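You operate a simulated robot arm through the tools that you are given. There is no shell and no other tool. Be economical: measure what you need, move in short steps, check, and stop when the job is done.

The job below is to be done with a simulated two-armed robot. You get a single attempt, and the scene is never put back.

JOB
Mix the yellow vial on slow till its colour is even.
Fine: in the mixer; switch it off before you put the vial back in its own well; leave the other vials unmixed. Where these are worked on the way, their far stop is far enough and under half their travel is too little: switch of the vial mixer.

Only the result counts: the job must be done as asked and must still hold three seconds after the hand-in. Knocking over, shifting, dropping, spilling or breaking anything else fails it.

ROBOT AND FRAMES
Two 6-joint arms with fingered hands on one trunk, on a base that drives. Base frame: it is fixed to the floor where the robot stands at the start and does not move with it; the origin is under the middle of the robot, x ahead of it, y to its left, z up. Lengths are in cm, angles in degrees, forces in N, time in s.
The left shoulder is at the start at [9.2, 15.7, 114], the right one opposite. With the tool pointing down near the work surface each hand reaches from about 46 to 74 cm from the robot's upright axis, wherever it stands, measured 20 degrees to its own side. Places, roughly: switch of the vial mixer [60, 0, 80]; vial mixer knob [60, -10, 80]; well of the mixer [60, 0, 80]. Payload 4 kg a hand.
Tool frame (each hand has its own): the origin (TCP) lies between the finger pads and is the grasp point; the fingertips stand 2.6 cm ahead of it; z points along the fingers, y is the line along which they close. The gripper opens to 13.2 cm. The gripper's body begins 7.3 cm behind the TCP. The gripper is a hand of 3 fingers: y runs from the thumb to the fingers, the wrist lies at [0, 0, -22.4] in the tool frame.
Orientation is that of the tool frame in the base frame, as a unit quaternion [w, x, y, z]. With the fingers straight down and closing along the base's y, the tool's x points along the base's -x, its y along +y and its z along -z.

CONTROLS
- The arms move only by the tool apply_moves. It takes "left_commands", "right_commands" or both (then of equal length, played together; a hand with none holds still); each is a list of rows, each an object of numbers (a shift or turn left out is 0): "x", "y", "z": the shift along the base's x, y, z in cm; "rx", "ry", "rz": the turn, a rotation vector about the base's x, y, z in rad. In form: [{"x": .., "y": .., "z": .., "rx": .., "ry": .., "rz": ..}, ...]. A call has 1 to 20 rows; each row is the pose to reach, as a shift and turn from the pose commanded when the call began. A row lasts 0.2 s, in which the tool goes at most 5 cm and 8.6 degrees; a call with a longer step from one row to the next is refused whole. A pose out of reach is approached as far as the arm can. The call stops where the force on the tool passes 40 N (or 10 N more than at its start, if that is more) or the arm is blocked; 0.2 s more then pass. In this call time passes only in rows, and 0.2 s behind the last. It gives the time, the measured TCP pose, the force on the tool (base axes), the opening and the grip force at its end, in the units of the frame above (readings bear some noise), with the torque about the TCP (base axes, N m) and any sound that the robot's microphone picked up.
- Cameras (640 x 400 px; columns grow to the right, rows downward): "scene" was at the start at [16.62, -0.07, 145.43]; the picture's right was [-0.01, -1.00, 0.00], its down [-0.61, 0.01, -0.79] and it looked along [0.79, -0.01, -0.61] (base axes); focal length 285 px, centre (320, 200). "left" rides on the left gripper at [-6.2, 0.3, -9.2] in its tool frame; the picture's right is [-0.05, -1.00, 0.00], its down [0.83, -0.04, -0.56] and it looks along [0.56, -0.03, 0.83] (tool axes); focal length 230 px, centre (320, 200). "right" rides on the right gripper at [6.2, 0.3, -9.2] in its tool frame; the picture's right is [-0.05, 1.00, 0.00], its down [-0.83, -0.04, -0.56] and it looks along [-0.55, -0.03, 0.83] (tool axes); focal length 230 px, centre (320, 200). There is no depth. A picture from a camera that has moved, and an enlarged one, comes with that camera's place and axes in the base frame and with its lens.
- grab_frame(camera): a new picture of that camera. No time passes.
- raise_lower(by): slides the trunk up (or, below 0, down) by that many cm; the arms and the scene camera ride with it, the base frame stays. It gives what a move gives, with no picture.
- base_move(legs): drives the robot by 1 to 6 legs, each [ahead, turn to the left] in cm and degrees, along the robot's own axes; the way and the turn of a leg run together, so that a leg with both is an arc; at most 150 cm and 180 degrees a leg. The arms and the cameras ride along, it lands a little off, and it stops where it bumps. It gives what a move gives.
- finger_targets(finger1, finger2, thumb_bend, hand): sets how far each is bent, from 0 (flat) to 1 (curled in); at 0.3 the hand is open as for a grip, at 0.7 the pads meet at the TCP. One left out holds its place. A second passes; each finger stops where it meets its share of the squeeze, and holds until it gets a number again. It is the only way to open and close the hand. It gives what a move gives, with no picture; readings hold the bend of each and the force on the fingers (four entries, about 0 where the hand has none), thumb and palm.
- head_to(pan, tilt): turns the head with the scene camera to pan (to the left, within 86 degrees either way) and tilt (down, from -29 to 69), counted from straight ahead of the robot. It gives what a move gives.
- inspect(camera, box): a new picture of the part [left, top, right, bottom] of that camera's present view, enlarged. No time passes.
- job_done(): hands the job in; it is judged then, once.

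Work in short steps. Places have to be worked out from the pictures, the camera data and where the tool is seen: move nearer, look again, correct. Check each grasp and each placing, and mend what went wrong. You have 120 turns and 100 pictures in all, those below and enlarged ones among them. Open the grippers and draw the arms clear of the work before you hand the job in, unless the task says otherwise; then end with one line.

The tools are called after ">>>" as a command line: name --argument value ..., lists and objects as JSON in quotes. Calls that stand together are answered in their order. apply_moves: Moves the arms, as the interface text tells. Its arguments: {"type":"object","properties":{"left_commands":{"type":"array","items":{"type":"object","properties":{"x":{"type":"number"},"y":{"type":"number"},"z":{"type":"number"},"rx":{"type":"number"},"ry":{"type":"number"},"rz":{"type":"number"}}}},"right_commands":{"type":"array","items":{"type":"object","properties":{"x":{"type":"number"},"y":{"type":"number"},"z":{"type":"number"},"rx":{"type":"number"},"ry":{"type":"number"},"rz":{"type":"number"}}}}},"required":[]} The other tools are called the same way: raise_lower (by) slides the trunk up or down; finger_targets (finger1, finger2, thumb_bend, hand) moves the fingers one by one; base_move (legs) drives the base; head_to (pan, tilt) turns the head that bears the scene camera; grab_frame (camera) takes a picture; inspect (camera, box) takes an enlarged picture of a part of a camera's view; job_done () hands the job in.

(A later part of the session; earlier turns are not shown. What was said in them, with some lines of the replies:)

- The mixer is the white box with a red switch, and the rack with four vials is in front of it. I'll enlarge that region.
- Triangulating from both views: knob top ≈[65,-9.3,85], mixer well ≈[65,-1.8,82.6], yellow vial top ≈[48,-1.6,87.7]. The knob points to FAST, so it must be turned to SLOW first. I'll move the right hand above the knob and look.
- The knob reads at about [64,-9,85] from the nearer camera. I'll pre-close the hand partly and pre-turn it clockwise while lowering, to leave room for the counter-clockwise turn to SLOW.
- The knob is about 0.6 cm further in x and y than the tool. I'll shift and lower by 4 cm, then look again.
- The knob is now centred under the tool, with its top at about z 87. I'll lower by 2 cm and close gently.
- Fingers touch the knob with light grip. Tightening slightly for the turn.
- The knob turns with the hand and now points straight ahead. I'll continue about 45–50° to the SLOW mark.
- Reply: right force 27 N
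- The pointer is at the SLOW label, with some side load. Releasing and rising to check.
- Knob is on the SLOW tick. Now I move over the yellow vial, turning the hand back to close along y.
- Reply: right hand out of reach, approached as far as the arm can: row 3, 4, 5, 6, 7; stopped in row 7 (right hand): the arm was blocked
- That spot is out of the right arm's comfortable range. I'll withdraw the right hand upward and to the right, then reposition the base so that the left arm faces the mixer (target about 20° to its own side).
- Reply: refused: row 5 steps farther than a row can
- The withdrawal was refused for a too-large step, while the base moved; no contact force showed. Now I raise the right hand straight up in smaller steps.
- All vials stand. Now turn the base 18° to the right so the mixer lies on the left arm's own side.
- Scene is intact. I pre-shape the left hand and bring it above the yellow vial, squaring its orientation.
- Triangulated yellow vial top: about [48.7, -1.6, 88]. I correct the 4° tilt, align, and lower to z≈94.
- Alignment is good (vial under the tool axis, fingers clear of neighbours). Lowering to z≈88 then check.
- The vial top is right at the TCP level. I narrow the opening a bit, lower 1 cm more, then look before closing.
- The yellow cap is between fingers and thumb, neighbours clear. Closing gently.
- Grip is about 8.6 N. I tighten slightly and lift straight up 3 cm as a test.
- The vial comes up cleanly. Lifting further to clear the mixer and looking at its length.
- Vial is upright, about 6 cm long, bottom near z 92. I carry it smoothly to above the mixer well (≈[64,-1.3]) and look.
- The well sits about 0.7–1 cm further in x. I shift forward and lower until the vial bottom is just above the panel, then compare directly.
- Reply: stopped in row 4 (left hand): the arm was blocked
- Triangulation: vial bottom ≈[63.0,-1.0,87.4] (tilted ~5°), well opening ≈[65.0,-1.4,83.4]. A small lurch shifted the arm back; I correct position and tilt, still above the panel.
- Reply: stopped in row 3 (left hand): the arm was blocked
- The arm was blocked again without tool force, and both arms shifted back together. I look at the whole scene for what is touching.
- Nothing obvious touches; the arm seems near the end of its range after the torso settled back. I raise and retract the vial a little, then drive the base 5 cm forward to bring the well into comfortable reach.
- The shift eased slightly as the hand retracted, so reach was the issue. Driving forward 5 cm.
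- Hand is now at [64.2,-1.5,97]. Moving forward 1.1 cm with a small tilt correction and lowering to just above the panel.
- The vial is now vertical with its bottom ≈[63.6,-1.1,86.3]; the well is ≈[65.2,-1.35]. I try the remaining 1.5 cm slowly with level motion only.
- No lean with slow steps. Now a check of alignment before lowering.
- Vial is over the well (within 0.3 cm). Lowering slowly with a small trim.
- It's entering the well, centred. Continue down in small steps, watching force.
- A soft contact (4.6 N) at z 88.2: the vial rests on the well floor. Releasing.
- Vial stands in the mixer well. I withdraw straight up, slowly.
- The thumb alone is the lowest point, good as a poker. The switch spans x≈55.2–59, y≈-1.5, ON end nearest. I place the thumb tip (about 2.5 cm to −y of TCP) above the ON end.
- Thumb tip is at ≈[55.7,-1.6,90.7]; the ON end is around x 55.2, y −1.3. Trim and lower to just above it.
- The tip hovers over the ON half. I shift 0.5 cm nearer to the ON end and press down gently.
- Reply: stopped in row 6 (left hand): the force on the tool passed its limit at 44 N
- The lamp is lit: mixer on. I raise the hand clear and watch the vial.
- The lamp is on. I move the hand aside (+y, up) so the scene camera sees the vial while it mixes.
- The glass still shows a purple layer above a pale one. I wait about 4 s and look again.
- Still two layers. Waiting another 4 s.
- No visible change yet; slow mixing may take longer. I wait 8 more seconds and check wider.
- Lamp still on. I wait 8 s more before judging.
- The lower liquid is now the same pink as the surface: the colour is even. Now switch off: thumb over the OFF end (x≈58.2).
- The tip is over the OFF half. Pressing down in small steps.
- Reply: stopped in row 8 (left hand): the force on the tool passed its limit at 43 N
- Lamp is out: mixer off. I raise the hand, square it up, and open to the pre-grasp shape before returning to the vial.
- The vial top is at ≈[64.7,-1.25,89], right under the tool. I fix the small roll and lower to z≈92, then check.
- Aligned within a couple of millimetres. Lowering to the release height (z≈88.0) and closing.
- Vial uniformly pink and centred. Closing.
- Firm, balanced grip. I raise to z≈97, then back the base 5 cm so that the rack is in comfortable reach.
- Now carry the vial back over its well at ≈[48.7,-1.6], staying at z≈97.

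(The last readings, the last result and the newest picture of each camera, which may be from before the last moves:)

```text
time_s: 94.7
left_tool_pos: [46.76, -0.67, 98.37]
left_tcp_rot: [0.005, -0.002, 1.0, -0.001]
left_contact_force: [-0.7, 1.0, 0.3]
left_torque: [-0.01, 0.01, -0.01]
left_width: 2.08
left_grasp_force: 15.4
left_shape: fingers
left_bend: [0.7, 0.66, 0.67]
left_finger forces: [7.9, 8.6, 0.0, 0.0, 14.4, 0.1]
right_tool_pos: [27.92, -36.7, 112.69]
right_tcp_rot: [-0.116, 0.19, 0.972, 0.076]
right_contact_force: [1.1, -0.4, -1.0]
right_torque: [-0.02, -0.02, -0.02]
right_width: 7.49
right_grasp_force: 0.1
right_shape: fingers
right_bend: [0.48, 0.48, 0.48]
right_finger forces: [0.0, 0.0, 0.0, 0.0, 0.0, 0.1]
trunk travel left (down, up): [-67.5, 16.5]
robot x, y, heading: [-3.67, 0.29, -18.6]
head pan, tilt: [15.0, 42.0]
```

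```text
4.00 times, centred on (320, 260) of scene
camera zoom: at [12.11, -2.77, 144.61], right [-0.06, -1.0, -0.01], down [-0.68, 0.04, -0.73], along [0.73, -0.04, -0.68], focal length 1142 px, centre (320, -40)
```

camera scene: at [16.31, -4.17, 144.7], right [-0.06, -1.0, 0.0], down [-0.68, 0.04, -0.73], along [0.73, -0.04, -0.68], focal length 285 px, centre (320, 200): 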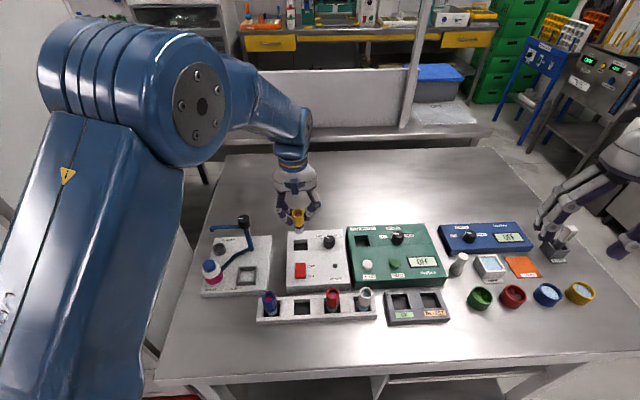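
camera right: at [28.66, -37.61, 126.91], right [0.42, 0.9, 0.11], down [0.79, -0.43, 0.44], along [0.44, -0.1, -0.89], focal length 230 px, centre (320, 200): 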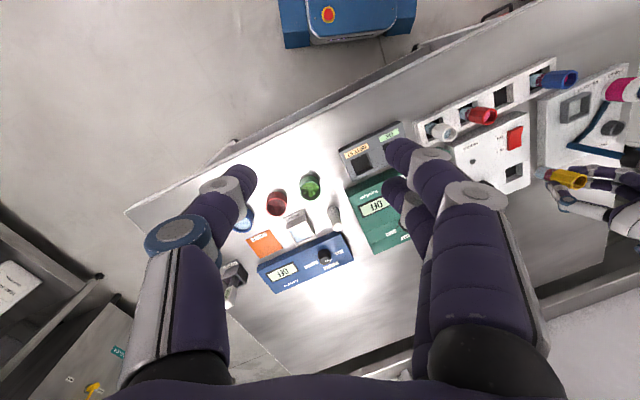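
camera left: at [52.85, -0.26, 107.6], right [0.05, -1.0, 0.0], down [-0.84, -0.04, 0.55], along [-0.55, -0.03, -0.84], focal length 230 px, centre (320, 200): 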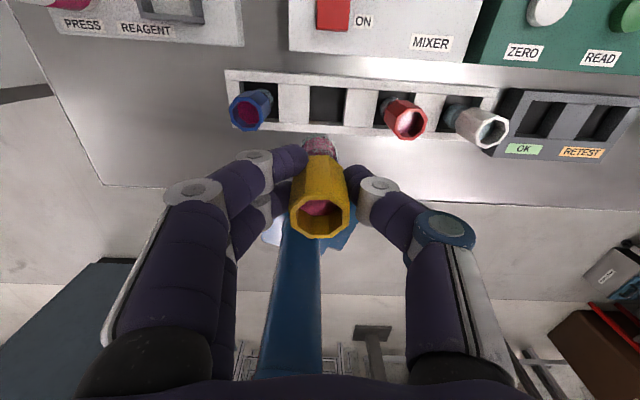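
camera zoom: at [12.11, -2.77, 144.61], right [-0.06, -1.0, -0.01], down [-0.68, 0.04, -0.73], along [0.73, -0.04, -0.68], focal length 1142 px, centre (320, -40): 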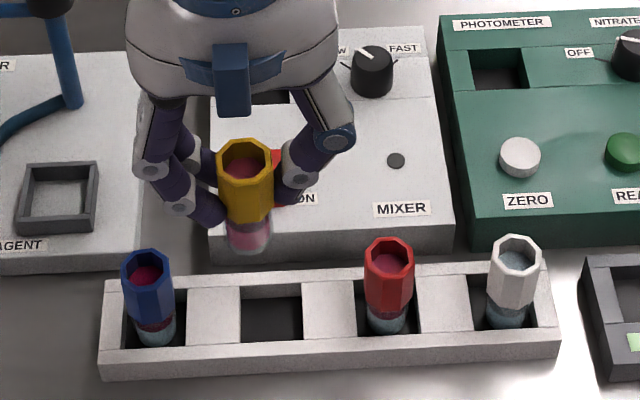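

The hand ended 1.3 cm short in x. Well centre ≈[48.1,-1.45]; I correct slowly and lower to where the vial bottom is still above the rack.

>>> apply_moves --left_commands '[{"x": 0.3, "y": -0.2}, {"x": 0.6, "y": -0.4}, {"x": 0.9, "y": -0.6, "z": -0.3}, {"x": 1.2, "y": -0.7, "z": -0.8}, {"x": 1.3, "y": -0.7, "z": -1.4}, {"x": 1.3, "y": -0.7, "z": -2}, {"x": 1.3, "y": -0.7, "z": -2.7}, {"x": 1.3, "y": -0.7, "z": -3.4}, {"x": 1.3, "y": -0.7, "z": -4}, {"x": 1.3, "y": -0.7, "z": -4.4}, {"x": 1.3, "y": -0.7, "z": -4.4}]'

>>> grab_frame --camera "left"

>>> inspect --camera "scene" --box '[250, 210, 390, 310]'

```text
time_s: 97.1
left_tool_pos: [48.1, -1.45, 94.21]
left_tcp_rot: [0.005, -0.003, 1.0, -0.005]
left_contact_force: [0.1, -0.5, -0.3]
left_torque: [0.0, -0.03, -0.01]
left_width: 2.11
left_grasp_force: 15.3
left_shape: fingers
left_bend: [0.7, 0.66, 0.67]
left_finger forces: [8.0, 8.6, 0.0, 0.0, 14.4, 0.0]
right_tool_pos: [27.8, -36.62, 112.78]
right_tcp_rot: [-0.116, 0.19, 0.972, 0.076]
right_contact_force: [0.6, 0.4, 0.1]
right_torque: [0.03, 0.01, 0.0]
right_width: 7.47
right_grasp_force: 0.1
right_shape: fingers
right_bend: [0.48, 0.48, 0.48]
right_finger forces: [0.1, 0.0, 0.0, 0.0, 0.0, 0.1]
trunk travel left (down, up): [-67.5, 16.5]
robot x, y, heading: [-3.92, 0.6, -18.4]
head pan, tilt: [15.0, 42.0]
```

```text
17 pictures are left
camera left: at [54.15, -0.95, 103.42], right [0.06, -1.0, 0.01], down [-0.84, -0.04, 0.55], along [-0.55, -0.04, -0.84], focal length 230 px, centre (320, 200)
```

left: 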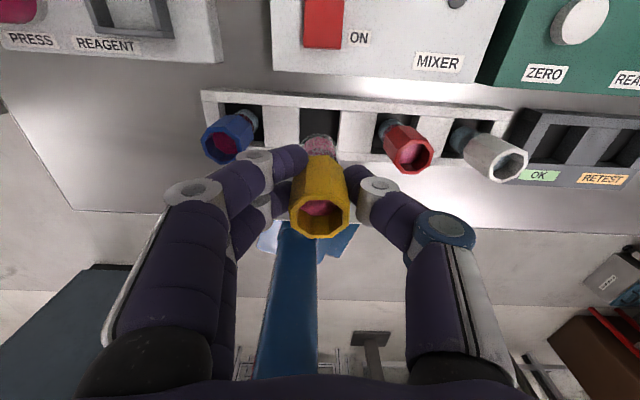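

```text
4.00 times, centred on (320, 260) of scene
camera zoom: at [12.06, -2.76, 144.62], right [-0.06, -1.0, -0.01], down [-0.68, 0.04, -0.73], along [0.73, -0.04, -0.68], focal length 1142 px, centre (320, -40)
```

zoom: 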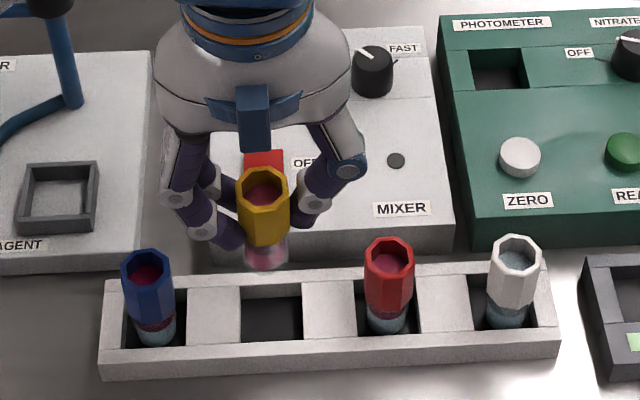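

Vial bottom lines up with the empty well (target midway between blue and red). Lowering slowly 4 cm and re-checking.

>>> apply_moves --left_commands '[{"x": 0.1, "y": 0.05, "z": -0.5}, {"x": 0.1, "y": 0.05, "z": -1}, {"x": 0.1, "y": 0.05, "z": -1.5}, {"x": 0.1, "y": 0.05, "z": -2}, {"x": 0.1, "y": 0.05, "z": -2.5}, {"x": 0.1, "y": 0.05, "z": -3}, {"x": 0.1, "y": 0.05, "z": -3.5}, {"x": 0.1, "y": 0.05, "z": -4}, {"x": 0.1, "y": 0.05, "z": -4}]'

>>> inspect --camera "left" --box '[180, 60, 460, 250]'

>>> inspect --camera "scene" --box '[250, 210, 390, 310]'

```text
time_s: 99.1
left_tool_pos: [48.42, -1.51, 90.09]
left_tcp_rot: [0.004, -0.006, 1.0, -0.006]
left_contact_force: [0.1, 0.2, -0.2]
left_torque: [0.03, 0.0, 0.01]
left_width: 2.09
left_grasp_force: 16.1
left_shape: fingers
left_bend: [0.7, 0.66, 0.67]
left_finger forces: [8.1, 8.5, 0.0, 0.0, 14.3, 0.0]
right_tool_pos: [27.8, -36.77, 112.86]
right_tcp_rot: [-0.116, 0.191, 0.972, 0.077]
right_contact_force: [-0.1, 0.4, -0.6]
right_torque: [0.01, 0.01, -0.01]
right_width: 7.48
right_grasp_force: 0.1
right_shape: fingers
right_bend: [0.48, 0.48, 0.48]
right_finger forces: [0.0, 0.0, 0.1, 0.0, 0.1, 0.0]
trunk travel left (down, up): [-67.5, 16.5]
robot x, y, heading: [-3.53, 0.2, -18.6]
head pan, tilt: [15.0, 42.0]
```

```text
2.11 times, centred on (320, 155) of left
camera zoom: at [54.42, -0.86, 99.45], right [0.06, -1.0, 0.01], down [-0.84, -0.04, 0.55], along [-0.55, -0.05, -0.84], focal length 484 px, centre (320, 295)
```

zoom: 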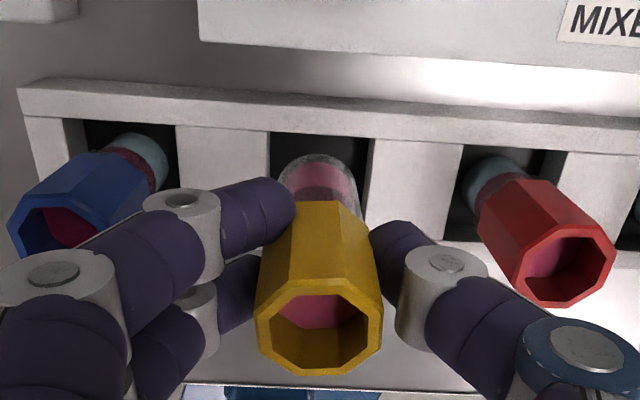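

```text
4.00 times, centred on (320, 260) of scene
camera zoom: at [12.06, -2.76, 144.62], right [-0.06, -1.0, -0.01], down [-0.68, 0.04, -0.73], along [0.73, -0.04, -0.68], focal length 1142 px, centre (320, -40)
```

zoom: 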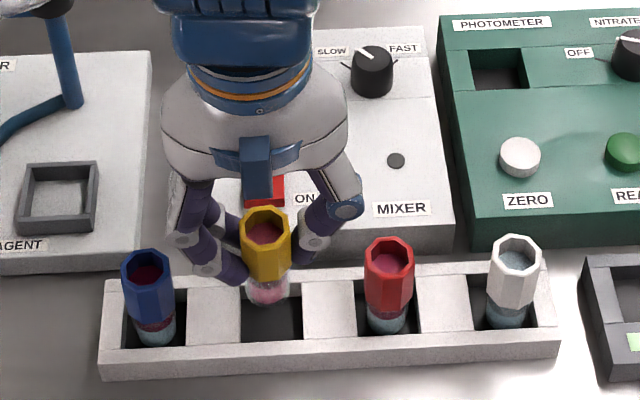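

Vial is entering its well. Continue down slowly to near the floor.

>>> apply_moves --left_commands '[{"z": -0.4}, {"z": -0.8}, {"z": -1.2}, {"z": -1.6}, {"z": -2}, {"z": -2.4}, {"z": -2.7}, {"z": -2.7}]'

>>> inspect --camera "scene" --box '[250, 210, 390, 310]'

```text
time_s: 100.9
left_tool_pos: [48.01, -1.39, 87.55]
left_tcp_rot: [0.006, -0.002, 1.0, -0.003]
left_contact_force: [-9.4, -0.6, 20.4]
left_torque: [-0.06, 0.13, -0.02]
left_width: 2.0
left_grasp_force: 20.4
left_shape: fingers
left_bend: [0.72, 0.67, 0.68]
left_finger forces: [10.0, 11.6, 0.1, 0.1, 17.7, 0.0]
right_tool_pos: [27.37, -36.77, 112.91]
right_tcp_rot: [-0.114, 0.191, 0.972, 0.077]
right_contact_force: [0.2, -0.3, -0.2]
right_torque: [0.0, 0.02, 0.01]
right_width: 7.46
right_grasp_force: 0.0
right_shape: fingers
right_bend: [0.48, 0.48, 0.48]
right_finger forces: [0.0, 0.0, 0.0, 0.0, 0.0, 0.0]
trunk travel left (down, up): [-67.5, 16.5]
robot x, y, heading: [-3.62, 0.5, -18.3]
head pan, tilt: [15.0, 42.0]
```

```text
4.00 times, centred on (320, 260) of scene
camera zoom: at [11.53, -2.74, 144.69], right [-0.06, -1.0, -0.01], down [-0.68, 0.04, -0.73], along [0.73, -0.04, -0.68], focal length 1142 px, centre (320, -40)
```

zoom: 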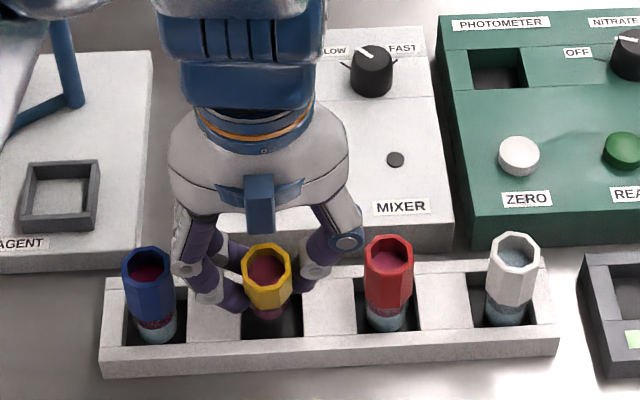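

Contact of 20 N with a −x component: the vial's bottom leans forward a bit and catches the back edge. I lift 1.2 cm, tilt the bottom back ~4°, and look.

>>> apply_moves --left_commands '[{"z": 0.4}, {"z": 0.8}, {"z": 1.2, "ry": 0.02}, {"z": 1.2, "ry": 0.04}, {"z": 1.2, "ry": 0.06}, {"z": 1.2, "ry": 0.07}, {"z": 1.2, "ry": 0.07}]'

>>> inspect --camera "scene" --box '[270, 240, 360, 300]'

>>> inspect --camera "left" --box '[180, 60, 460, 250]'

```text
time_s: 102.5
left_tool_pos: [48.19, -1.41, 88.41]
left_tcp_rot: [-0.029, -0.001, 1.0, -0.001]
left_contact_force: [-0.7, 0.3, 0.6]
left_torque: [0.02, 0.03, 0.04]
left_width: 2.01
left_grasp_force: 15.9
left_shape: fingers
left_bend: [0.71, 0.67, 0.68]
left_finger forces: [7.9, 10.2, 0.1, 0.0, 14.5, 0.0]
right_tool_pos: [27.88, -36.68, 112.77]
right_tcp_rot: [-0.117, 0.191, 0.972, 0.077]
right_contact_force: [0.6, 0.1, 0.0]
right_torque: [0.01, -0.01, 0.01]
right_width: 7.46
right_grasp_force: 0.1
right_shape: fingers
right_bend: [0.48, 0.48, 0.48]
right_finger forces: [0.0, 0.1, 0.1, 0.1, 0.0, 0.0]
trunk travel left (down, up): [-67.5, 16.5]
robot x, y, heading: [-3.54, 0.12, -18.5]
head pan, tilt: [15.0, 42.0]
```

```text
6.67 times, centred on (315, 270) of scene
camera zoom: at [12.09, -2.76, 144.61], right [-0.06, -1.0, 0.0], down [-0.68, 0.04, -0.73], along [0.73, -0.04, -0.68], focal length 1903 px, centre (353, -267)
```

zoom: 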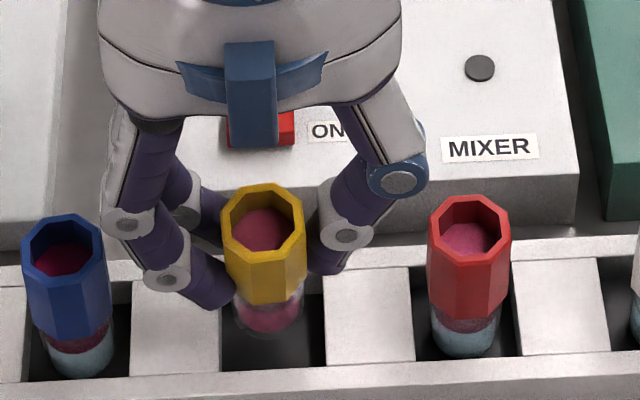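

```text
2.11 times, centred on (320, 155) of left
camera zoom: at [54.88, -1.01, 97.33], right [0.05, -1.0, 0.0], down [-0.8, -0.04, 0.6], along [-0.6, -0.03, -0.8], focal length 484 px, centre (320, 295)
```

zoom: 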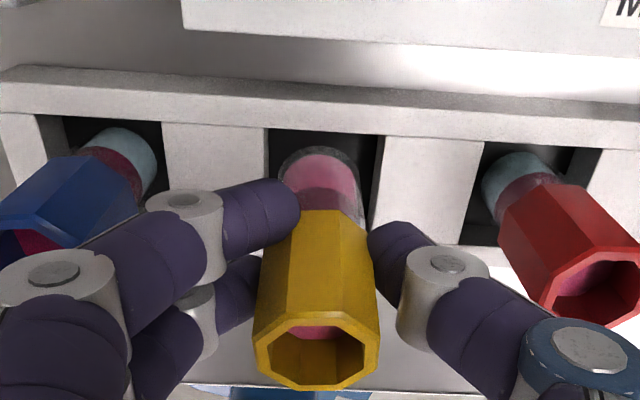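

Compared with its neighbours, the yellow vial still tilts ~6° (bottom forward by ~0.5 cm). I rotate the hand further so that the vial is vertical, with a small forward trim.

>>> apply_moves --left_commands '[{"x": 0.05, "z": 0.2, "ry": 0.02}, {"x": 0.1, "z": 0.3, "ry": 0.04}, {"x": 0.15, "z": 0.3, "ry": 0.06}, {"x": 0.15, "z": 0.3, "ry": 0.08}, {"x": 0.15, "z": 0.3, "ry": 0.1}, {"x": 0.15, "z": 0.3, "ry": 0.105}, {"x": 0.15, "z": 0.3, "ry": 0.105}]'

>>> inspect --camera "scene" --box '[270, 240, 360, 300]'

```text
time_s: 104.1
left_tool_pos: [48.26, -1.54, 88.79]
left_tcp_rot: [-0.082, -0.002, 0.997, -0.001]
left_contact_force: [-0.5, 0.6, 0.2]
left_torque: [-0.01, 0.01, 0.0]
left_width: 1.97
left_grasp_force: 16.1
left_shape: fingers
left_bend: [0.71, 0.67, 0.68]
left_finger forces: [7.7, 10.1, 0.0, 0.0, 14.6, 0.1]
right_tool_pos: [27.81, -36.67, 112.78]
right_tcp_rot: [-0.117, 0.191, 0.972, 0.077]
right_contact_force: [-0.7, 0.0, -1.4]
right_torque: [0.01, -0.01, 0.0]
right_width: 7.45
right_grasp_force: 0.1
right_shape: fingers
right_bend: [0.48, 0.48, 0.48]
right_finger forces: [0.0, 0.0, 0.0, 0.0, 0.0, 0.0]
trunk travel left (down, up): [-67.5, 16.5]
robot x, y, heading: [-3.55, 0.16, -18.4]
head pan, tilt: [15.0, 42.0]
```

```text
6.67 times, centred on (315, 270) of scene
camera zoom: at [12.07, -2.76, 144.62], right [-0.06, -1.0, -0.01], down [-0.68, 0.04, -0.73], along [0.73, -0.04, -0.68], focal length 1903 px, centre (353, -267)
```

zoom: 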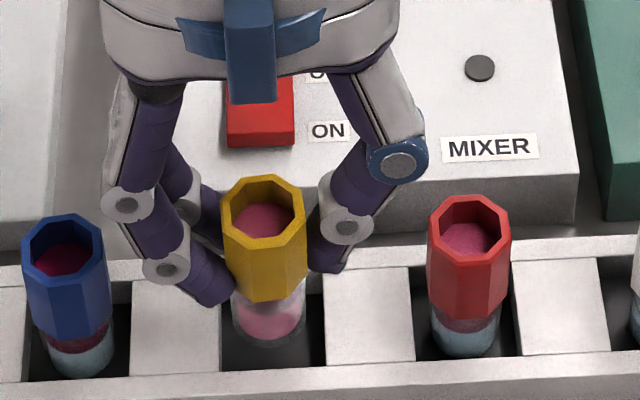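

Now its extent matches the neighbours: vertical. Lowering gently in two stages.

>>> apply_moves --left_commands '[{"z": -0.3}, {"z": -0.6}, {"z": -0.9}, {"z": -1.2}, {"z": -1.4}]'

>>> inspect --camera "scene" --box '[270, 240, 360, 300]'

```text
time_s: 105.3
left_tool_pos: [48.36, -1.53, 87.48]
left_tcp_rot: [-0.082, -0.002, 0.997, -0.001]
left_contact_force: [-0.8, 0.1, -0.3]
left_torque: [0.0, 0.01, 0.02]
left_width: 1.99
left_grasp_force: 16.0
left_shape: fingers
left_bend: [0.71, 0.67, 0.68]
left_finger forces: [7.6, 10.1, 0.0, 0.0, 14.7, 0.0]
right_tool_pos: [27.89, -36.71, 112.85]
right_tcp_rot: [-0.117, 0.191, 0.972, 0.076]
right_contact_force: [-0.4, 0.0, 0.6]
right_torque: [0.0, 0.02, -0.01]
right_width: 7.49
right_grasp_force: 0.1
right_shape: fingers
right_bend: [0.48, 0.48, 0.48]
right_finger forces: [0.0, 0.0, 0.0, 0.0, 0.0, 0.0]
trunk travel left (down, up): [-67.5, 16.5]
robot x, y, heading: [-3.88, -0.05, -18.4]
head pan, tilt: [15.0, 42.0]
```

```text
6.67 times, centred on (315, 270) of scene
camera zoom: at [12.07, -2.77, 144.62], right [-0.06, -1.0, -0.01], down [-0.68, 0.04, -0.73], along [0.73, -0.04, -0.68], focal length 1903 px, centre (353, -267)
```

zoom: 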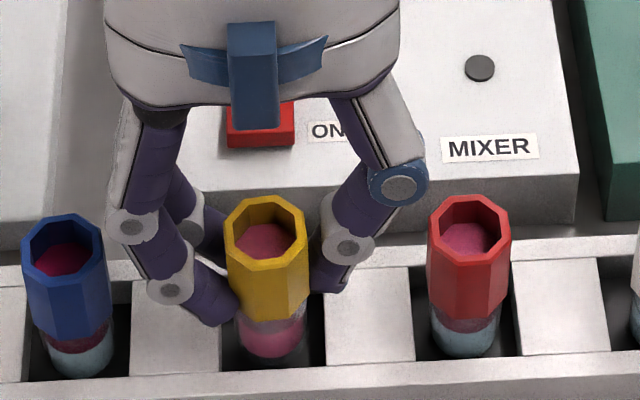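

No contact yet, almost at the neighbours' height. Lowering a bit more.

>>> apply_moves --left_commands '[{"z": -0.2}, {"z": -0.4}, {"z": -0.5}]'

```text
time_s: 106.1
left_tool_pos: [48.38, -1.46, 86.93]
left_tcp_rot: [-0.082, -0.001, 0.997, 0.0]
left_contact_force: [0.4, -0.5, -0.3]
left_torque: [-0.01, -0.02, -0.04]
left_width: 1.98
left_grasp_force: 16.0
left_shape: fingers
left_bend: [0.71, 0.67, 0.68]
left_finger forces: [7.6, 10.0, 0.1, 0.0, 14.5, 0.0]
right_tool_pos: [27.83, -36.65, 112.76]
right_tcp_rot: [-0.116, 0.191, 0.972, 0.077]
right_contact_force: [-0.6, -0.6, -0.5]
right_torque: [-0.04, -0.01, 0.01]
right_width: 7.46
right_grasp_force: 0.1
right_shape: fingers
right_bend: [0.48, 0.48, 0.48]
right_finger forces: [0.0, 0.1, 0.0, 0.0, 0.0, 0.0]
trunk travel left (down, up): [-67.5, 16.5]
robot x, y, heading: [-3.77, 0.52, -18.3]
head pan, tilt: [15.0, 42.0]
```

Still free at z 86.9. Continuing down in tiny steps to contact.

>>> apply_moves --left_commands '[{"z": -0.15}, {"z": -0.3}, {"z": -0.4}]'

>>> inspect --camera "scene" --box '[270, 240, 360, 300]'

```text
time_s: 106.9
left_tool_pos: [48.27, -1.33, 86.64]
left_tcp_rot: [-0.082, -0.001, 0.997, 0.0]
left_contact_force: [-0.2, -0.4, 0.4]
left_torque: [-0.01, 0.01, 0.03]
left_width: 1.99
left_grasp_force: 16.6
left_shape: fingers
left_bend: [0.71, 0.67, 0.68]
left_finger forces: [7.6, 10.0, 0.0, 0.0, 14.6, 0.1]
right_tool_pos: [27.97, -36.66, 112.89]
right_tcp_rot: [-0.116, 0.191, 0.972, 0.077]
right_contact_force: [-0.2, -0.1, -0.7]
right_torque: [-0.01, 0.01, -0.01]
right_width: 7.49
right_grasp_force: 0.1
right_shape: fingers
right_bend: [0.48, 0.48, 0.48]
right_finger forces: [0.0, 0.0, 0.0, 0.0, 0.1, 0.0]
trunk travel left (down, up): [-67.5, 16.5]
robot x, y, heading: [-3.42, 0.52, -18.5]
head pan, tilt: [15.0, 42.0]
```

```text
6.67 times, centred on (315, 270) of scene
camera zoom: at [12.07, -2.76, 144.62], right [-0.06, -1.0, -0.01], down [-0.68, 0.04, -0.73], along [0.73, -0.04, -0.68], focal length 1903 px, centre (353, -267)
```

zoom: 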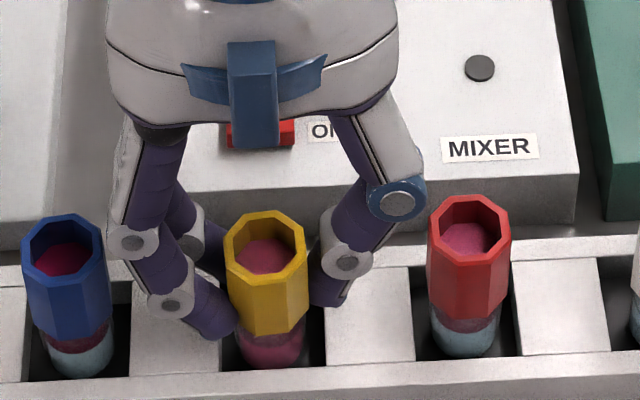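

Still no contact; the vial had slid slightly in the grip at the earlier touch. A few more millimetres.

>>> apply_moves --left_commands '[{"x": 0.1, "z": -0.1}, {"x": 0.2, "z": -0.2}, {"x": 0.2, "z": -0.35}, {"x": 0.2, "z": -0.5}]'

>>> inspect --camera "left" --box '[180, 60, 460, 250]'

```text
time_s: 107.9
left_tool_pos: [48.49, -1.59, 86.25]
left_tcp_rot: [-0.08, -0.001, 0.997, -0.002]
left_contact_force: [3.7, 2.9, 19.5]
left_torque: [0.09, 0.01, -0.01]
left_width: 1.9
left_grasp_force: 20.5
left_shape: fingers
left_bend: [0.71, 0.68, 0.68]
left_finger forces: [11.3, 12.2, 0.0, 0.0, 17.0, 0.1]
right_tool_pos: [27.63, -36.67, 112.92]
right_tcp_rot: [-0.115, 0.191, 0.972, 0.076]
right_contact_force: [-0.9, -0.6, 0.4]
right_torque: [-0.01, 0.0, 0.02]
right_width: 7.48
right_grasp_force: 0.1
right_shape: fingers
right_bend: [0.48, 0.48, 0.48]
right_finger forces: [0.0, 0.1, 0.0, 0.0, 0.0, 0.0]
trunk travel left (down, up): [-67.5, 16.5]
robot x, y, heading: [-3.35, 0.23, -18.3]
head pan, tilt: [15.0, 42.0]
```

```text
2.11 times, centred on (320, 155) of left
camera zoom: at [56.01, -1.04, 94.35], right [0.05, -1.0, 0.0], down [-0.73, -0.04, 0.68], along [-0.68, -0.03, -0.73], focal length 484 px, centre (320, 295)
```

zoom: 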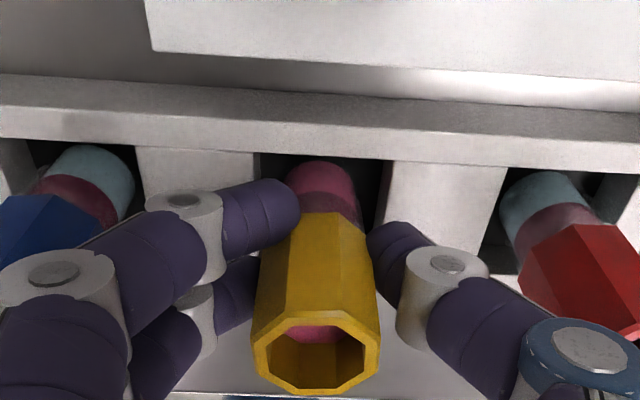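

Firm floor contact (vertical). I relieve slightly and open.

>>> apply_moves --left_commands '[{"z": 0.1}, {"z": 0.15}]'

>>> finger_targets --hand "left" --finger1 0.57 --finger2 0.57 --thumb_bend 0.57

>>> inspect --camera "scene" --box '[270, 240, 360, 300]'

```text
time_s: 108.5
left_tool_pos: [48.53, -1.38, 86.22]
left_tcp_rot: [-0.081, -0.001, 0.997, -0.002]
left_contact_force: [3.7, 1.6, 19.0]
left_torque: [-0.01, 0.05, -0.01]
left_width: 1.94
left_grasp_force: 20.3
left_shape: fingers
left_bend: [0.71, 0.68, 0.68]
left_finger forces: [11.7, 12.0, 0.0, 0.0, 17.5, 0.0]
right_tool_pos: [27.67, -36.68, 112.78]
right_tcp_rot: [-0.115, 0.19, 0.972, 0.076]
right_contact_force: [-0.4, -0.2, 0.3]
right_torque: [0.03, -0.02, -0.02]
right_width: 7.46
right_grasp_force: 0.1
right_shape: fingers
right_bend: [0.48, 0.48, 0.48]
right_finger forces: [0.0, 0.0, 0.0, 0.1, 0.0, 0.1]
trunk travel left (down, up): [-67.5, 16.5]
robot x, y, heading: [-3.66, 0.43, -18.3]
head pan, tilt: [15.0, 42.0]
```

```text
time_s: 109.5
left_tool_pos: [48.52, -1.49, 86.16]
left_tcp_rot: [-0.082, -0.002, 0.997, -0.001]
left_contact_force: [0.9, -0.4, 0.4]
left_torque: [-0.02, -0.01, 0.0]
left_width: 4.72
left_grasp_force: 0.1
left_shape: fingers
left_bend: [0.56, 0.56, 0.56]
left_finger forces: [0.0, 0.0, 0.0, 0.1, 0.0, 0.0]
right_tool_pos: [27.76, -36.7, 112.79]
right_tcp_rot: [-0.117, 0.19, 0.972, 0.077]
right_contact_force: [0.0, -0.4, 0.4]
right_torque: [0.01, 0.0, -0.04]
right_width: 7.46
right_grasp_force: 0.1
right_shape: fingers
right_bend: [0.48, 0.48, 0.48]
right_finger forces: [0.1, 0.0, 0.1, 0.0, 0.0, 0.1]
trunk travel left (down, up): [-67.5, 16.5]
robot x, y, heading: [-3.84, 0.55, -18.5]
head pan, tilt: [15.0, 42.0]
```

```text
6.67 times, centred on (315, 270) of scene
camera zoom: at [12.06, -2.76, 144.62], right [-0.06, -1.0, -0.01], down [-0.68, 0.04, -0.73], along [0.73, -0.04, -0.68], focal length 1903 px, centre (353, -267)
```

zoom: 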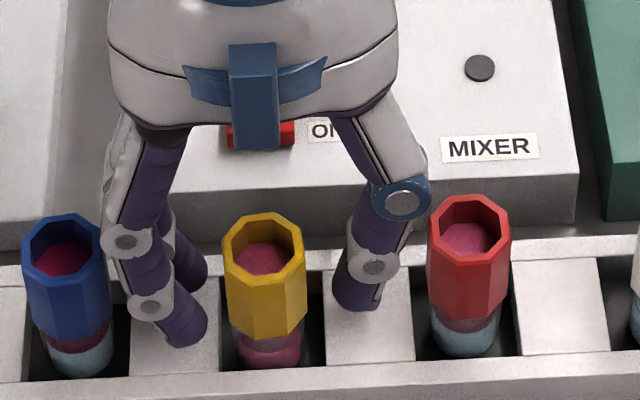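

The vial stands free, upright, in its own well; fingers are clear. Withdrawing straight up slowly.

>>> apply_moves --left_commands '[{"z": 0.6}, {"z": 1.2}, {"z": 1.8}, {"z": 2.6}, {"z": 3.6}, {"z": 5}, {"z": 7}, {"z": 9}, {"z": 11}, {"z": 13}, {"z": 15}, {"z": 16}]'

>>> finger_targets --hand "left" --finger1 0.3 --finger2 0.3 --thumb_bend 0.3

>>> finger_targets --hand "right" --finger1 0.3 --finger2 0.3 --thumb_bend 0.3

>>> inspect --camera "scene" --box '[240, 200, 400, 310]'

```text
time_s: 112.1
left_tool_pos: [48.65, -1.61, 102.25]
left_tcp_rot: [-0.082, -0.002, 0.997, -0.002]
left_contact_force: [-0.1, -0.4, -0.3]
left_torque: [-0.01, 0.0, 0.03]
left_width: 4.75
left_grasp_force: 0.1
left_shape: fingers
left_bend: [0.56, 0.56, 0.56]
left_finger forces: [0.0, 0.0, 0.0, 0.1, 0.0, 0.1]
right_tool_pos: [27.82, -36.83, 112.72]
right_tcp_rot: [-0.117, 0.191, 0.972, 0.077]
right_contact_force: [-0.5, 0.5, 0.2]
right_torque: [0.02, 0.01, -0.02]
right_width: 7.45
right_grasp_force: 0.1
right_shape: fingers
right_bend: [0.48, 0.48, 0.48]
right_finger forces: [0.1, 0.0, 0.1, 0.0, 0.0, 0.1]
trunk travel left (down, up): [-67.5, 16.5]
robot x, y, heading: [-3.64, 0.46, -18.6]
head pan, tilt: [15.0, 42.0]
```

```text
time_s: 113.1
left_tool_pos: [48.72, -1.62, 102.12]
left_tcp_rot: [-0.082, -0.001, 0.997, -0.002]
left_contact_force: [0.0, 0.3, 0.3]
left_torque: [0.01, -0.01, 0.02]
left_width: 13.4
left_grasp_force: 0.0
left_shape: fingers
left_bend: [0.3, 0.3, 0.3]
left_finger forces: [0.1, 0.0, 0.0, 0.1, 0.1, 0.1]
right_tool_pos: [27.8, -36.73, 112.81]
right_tcp_rot: [-0.116, 0.19, 0.972, 0.076]
right_contact_force: [0.5, 0.1, 0.6]
right_torque: [0.02, 0.03, 0.04]
right_width: 7.45
right_grasp_force: 0.2
right_shape: fingers
right_bend: [0.48, 0.48, 0.48]
right_finger forces: [0.0, 0.0, 0.0, 0.0, 0.0, 0.0]
trunk travel left (down, up): [-67.5, 16.5]
robot x, y, heading: [-3.9, 0.42, -18.6]
head pan, tilt: [15.0, 42.0]
```

```text
time_s: 114.3
left_tool_pos: [46.8, -0.97, 103.13]
left_tcp_rot: [-0.073, -0.002, 0.997, -0.004]
left_contact_force: [0.2, -0.4, 0.3]
left_torque: [-0.03, -0.02, 0.0]
left_width: 13.43
left_grasp_force: 0.1
left_shape: fingers
left_bend: [0.3, 0.3, 0.3]
left_finger forces: [0.0, 0.0, 0.1, 0.1, 0.1, 0.1]
right_tool_pos: [25.52, -35.92, 111.21]
right_tcp_rot: [-0.146, 0.191, 0.967, 0.081]
right_contact_force: [-0.3, -0.5, 0.9]
right_torque: [0.02, -0.02, -0.03]
right_width: 13.44
right_grasp_force: 0.1
right_shape: fingers
right_bend: [0.3, 0.3, 0.3]
right_finger forces: [0.0, 0.0, 0.0, 0.0, 0.1, 0.0]
trunk travel left (down, up): [-67.5, 16.5]
robot x, y, heading: [-3.63, 0.38, -18.5]
head pan, tilt: [15.0, 42.0]
stopped (right hand): the arm was blocked; the commanded pose is now the measured one
```

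```text
3.64 times, centred on (320, 255) of scene
camera zoom: at [11.82, -2.79, 144.64], right [-0.06, -1.0, -0.01], down [-0.68, 0.04, -0.73], along [0.73, -0.04, -0.68], focal length 1038 px, centre (320, 0)
```

zoom: 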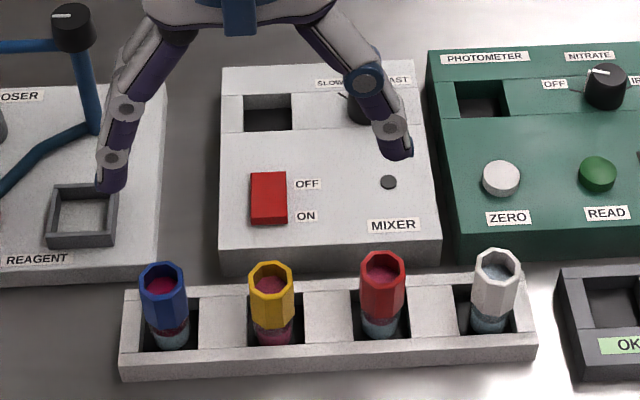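

All vials stand in their wells, yellow evenly pink, mixer lamp off. I draw the left hand up clear and take a last look.

>>> apply_moves --left_commands '[{"z": 2}, {"z": 4}, {"z": 6}, {"z": 8}, {"z": 10}, {"z": 12}, {"z": 13}]'

>>> grab_frame --camera "scene"

>>> inspect --camera "scene" --box '[240, 200, 400, 310]'

```text
time_s: 115.9
left_tool_pos: [46.96, -1.1, 116.07]
left_tcp_rot: [-0.073, -0.002, 0.997, -0.005]
left_contact_force: [0.1, 0.5, 0.0]
left_torque: [-0.04, -0.01, 0.03]
left_width: 13.43
left_grasp_force: 0.0
left_shape: fingers
left_bend: [0.3, 0.3, 0.3]
left_finger forces: [0.1, 0.0, 0.0, 0.0, 0.0, 0.0]
right_tool_pos: [25.84, -35.98, 111.09]
right_tcp_rot: [-0.146, 0.191, 0.967, 0.081]
right_contact_force: [0.0, -0.7, 0.1]
right_torque: [-0.02, 0.03, -0.01]
right_width: 13.43
right_grasp_force: 0.1
right_shape: fingers
right_bend: [0.3, 0.3, 0.3]
right_finger forces: [0.0, 0.0, 0.0, 0.0, 0.1, 0.1]
trunk travel left (down, up): [-67.5, 16.5]
robot x, y, heading: [-3.66, 0.83, -18.5]
head pan, tilt: [15.0, 42.0]
```

```text
4 pictures are left
camera scene: at [12.04, -2.76, 144.62], right [-0.06, -1.0, 0.0], down [-0.68, 0.04, -0.73], along [0.73, -0.04, -0.68], focal length 285 px, centre (320, 200)
```

scene: 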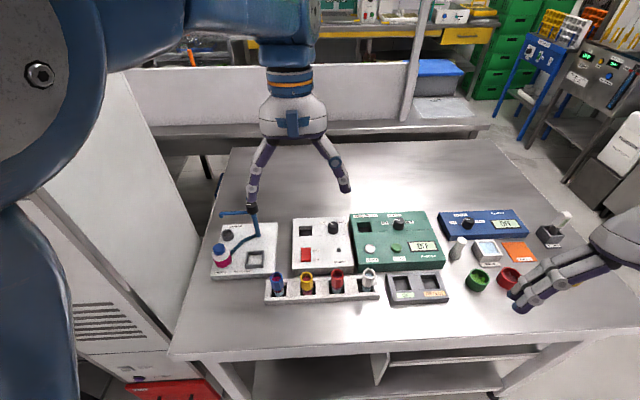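

```text
3.64 times, centred on (320, 255) of scene
camera zoom: at [12.04, -2.76, 144.62], right [-0.06, -1.0, 0.0], down [-0.68, 0.04, -0.73], along [0.73, -0.04, -0.68], focal length 1038 px, centre (320, 0)
```

zoom: 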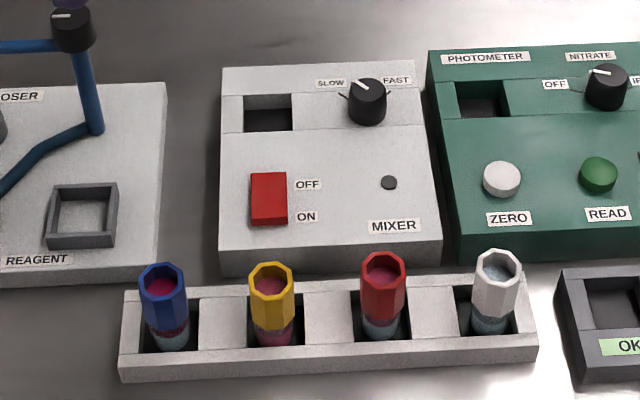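

Everything is in place, both grippers are open and clear of the bench objects. Handing in.

>>> job_done

```text
The job is handed in.
```

The yellow vial was mixed on SLOW until its colour was even. The mixer was then switched off, and the vial is back upright in its own well with the other vials left unmixed.
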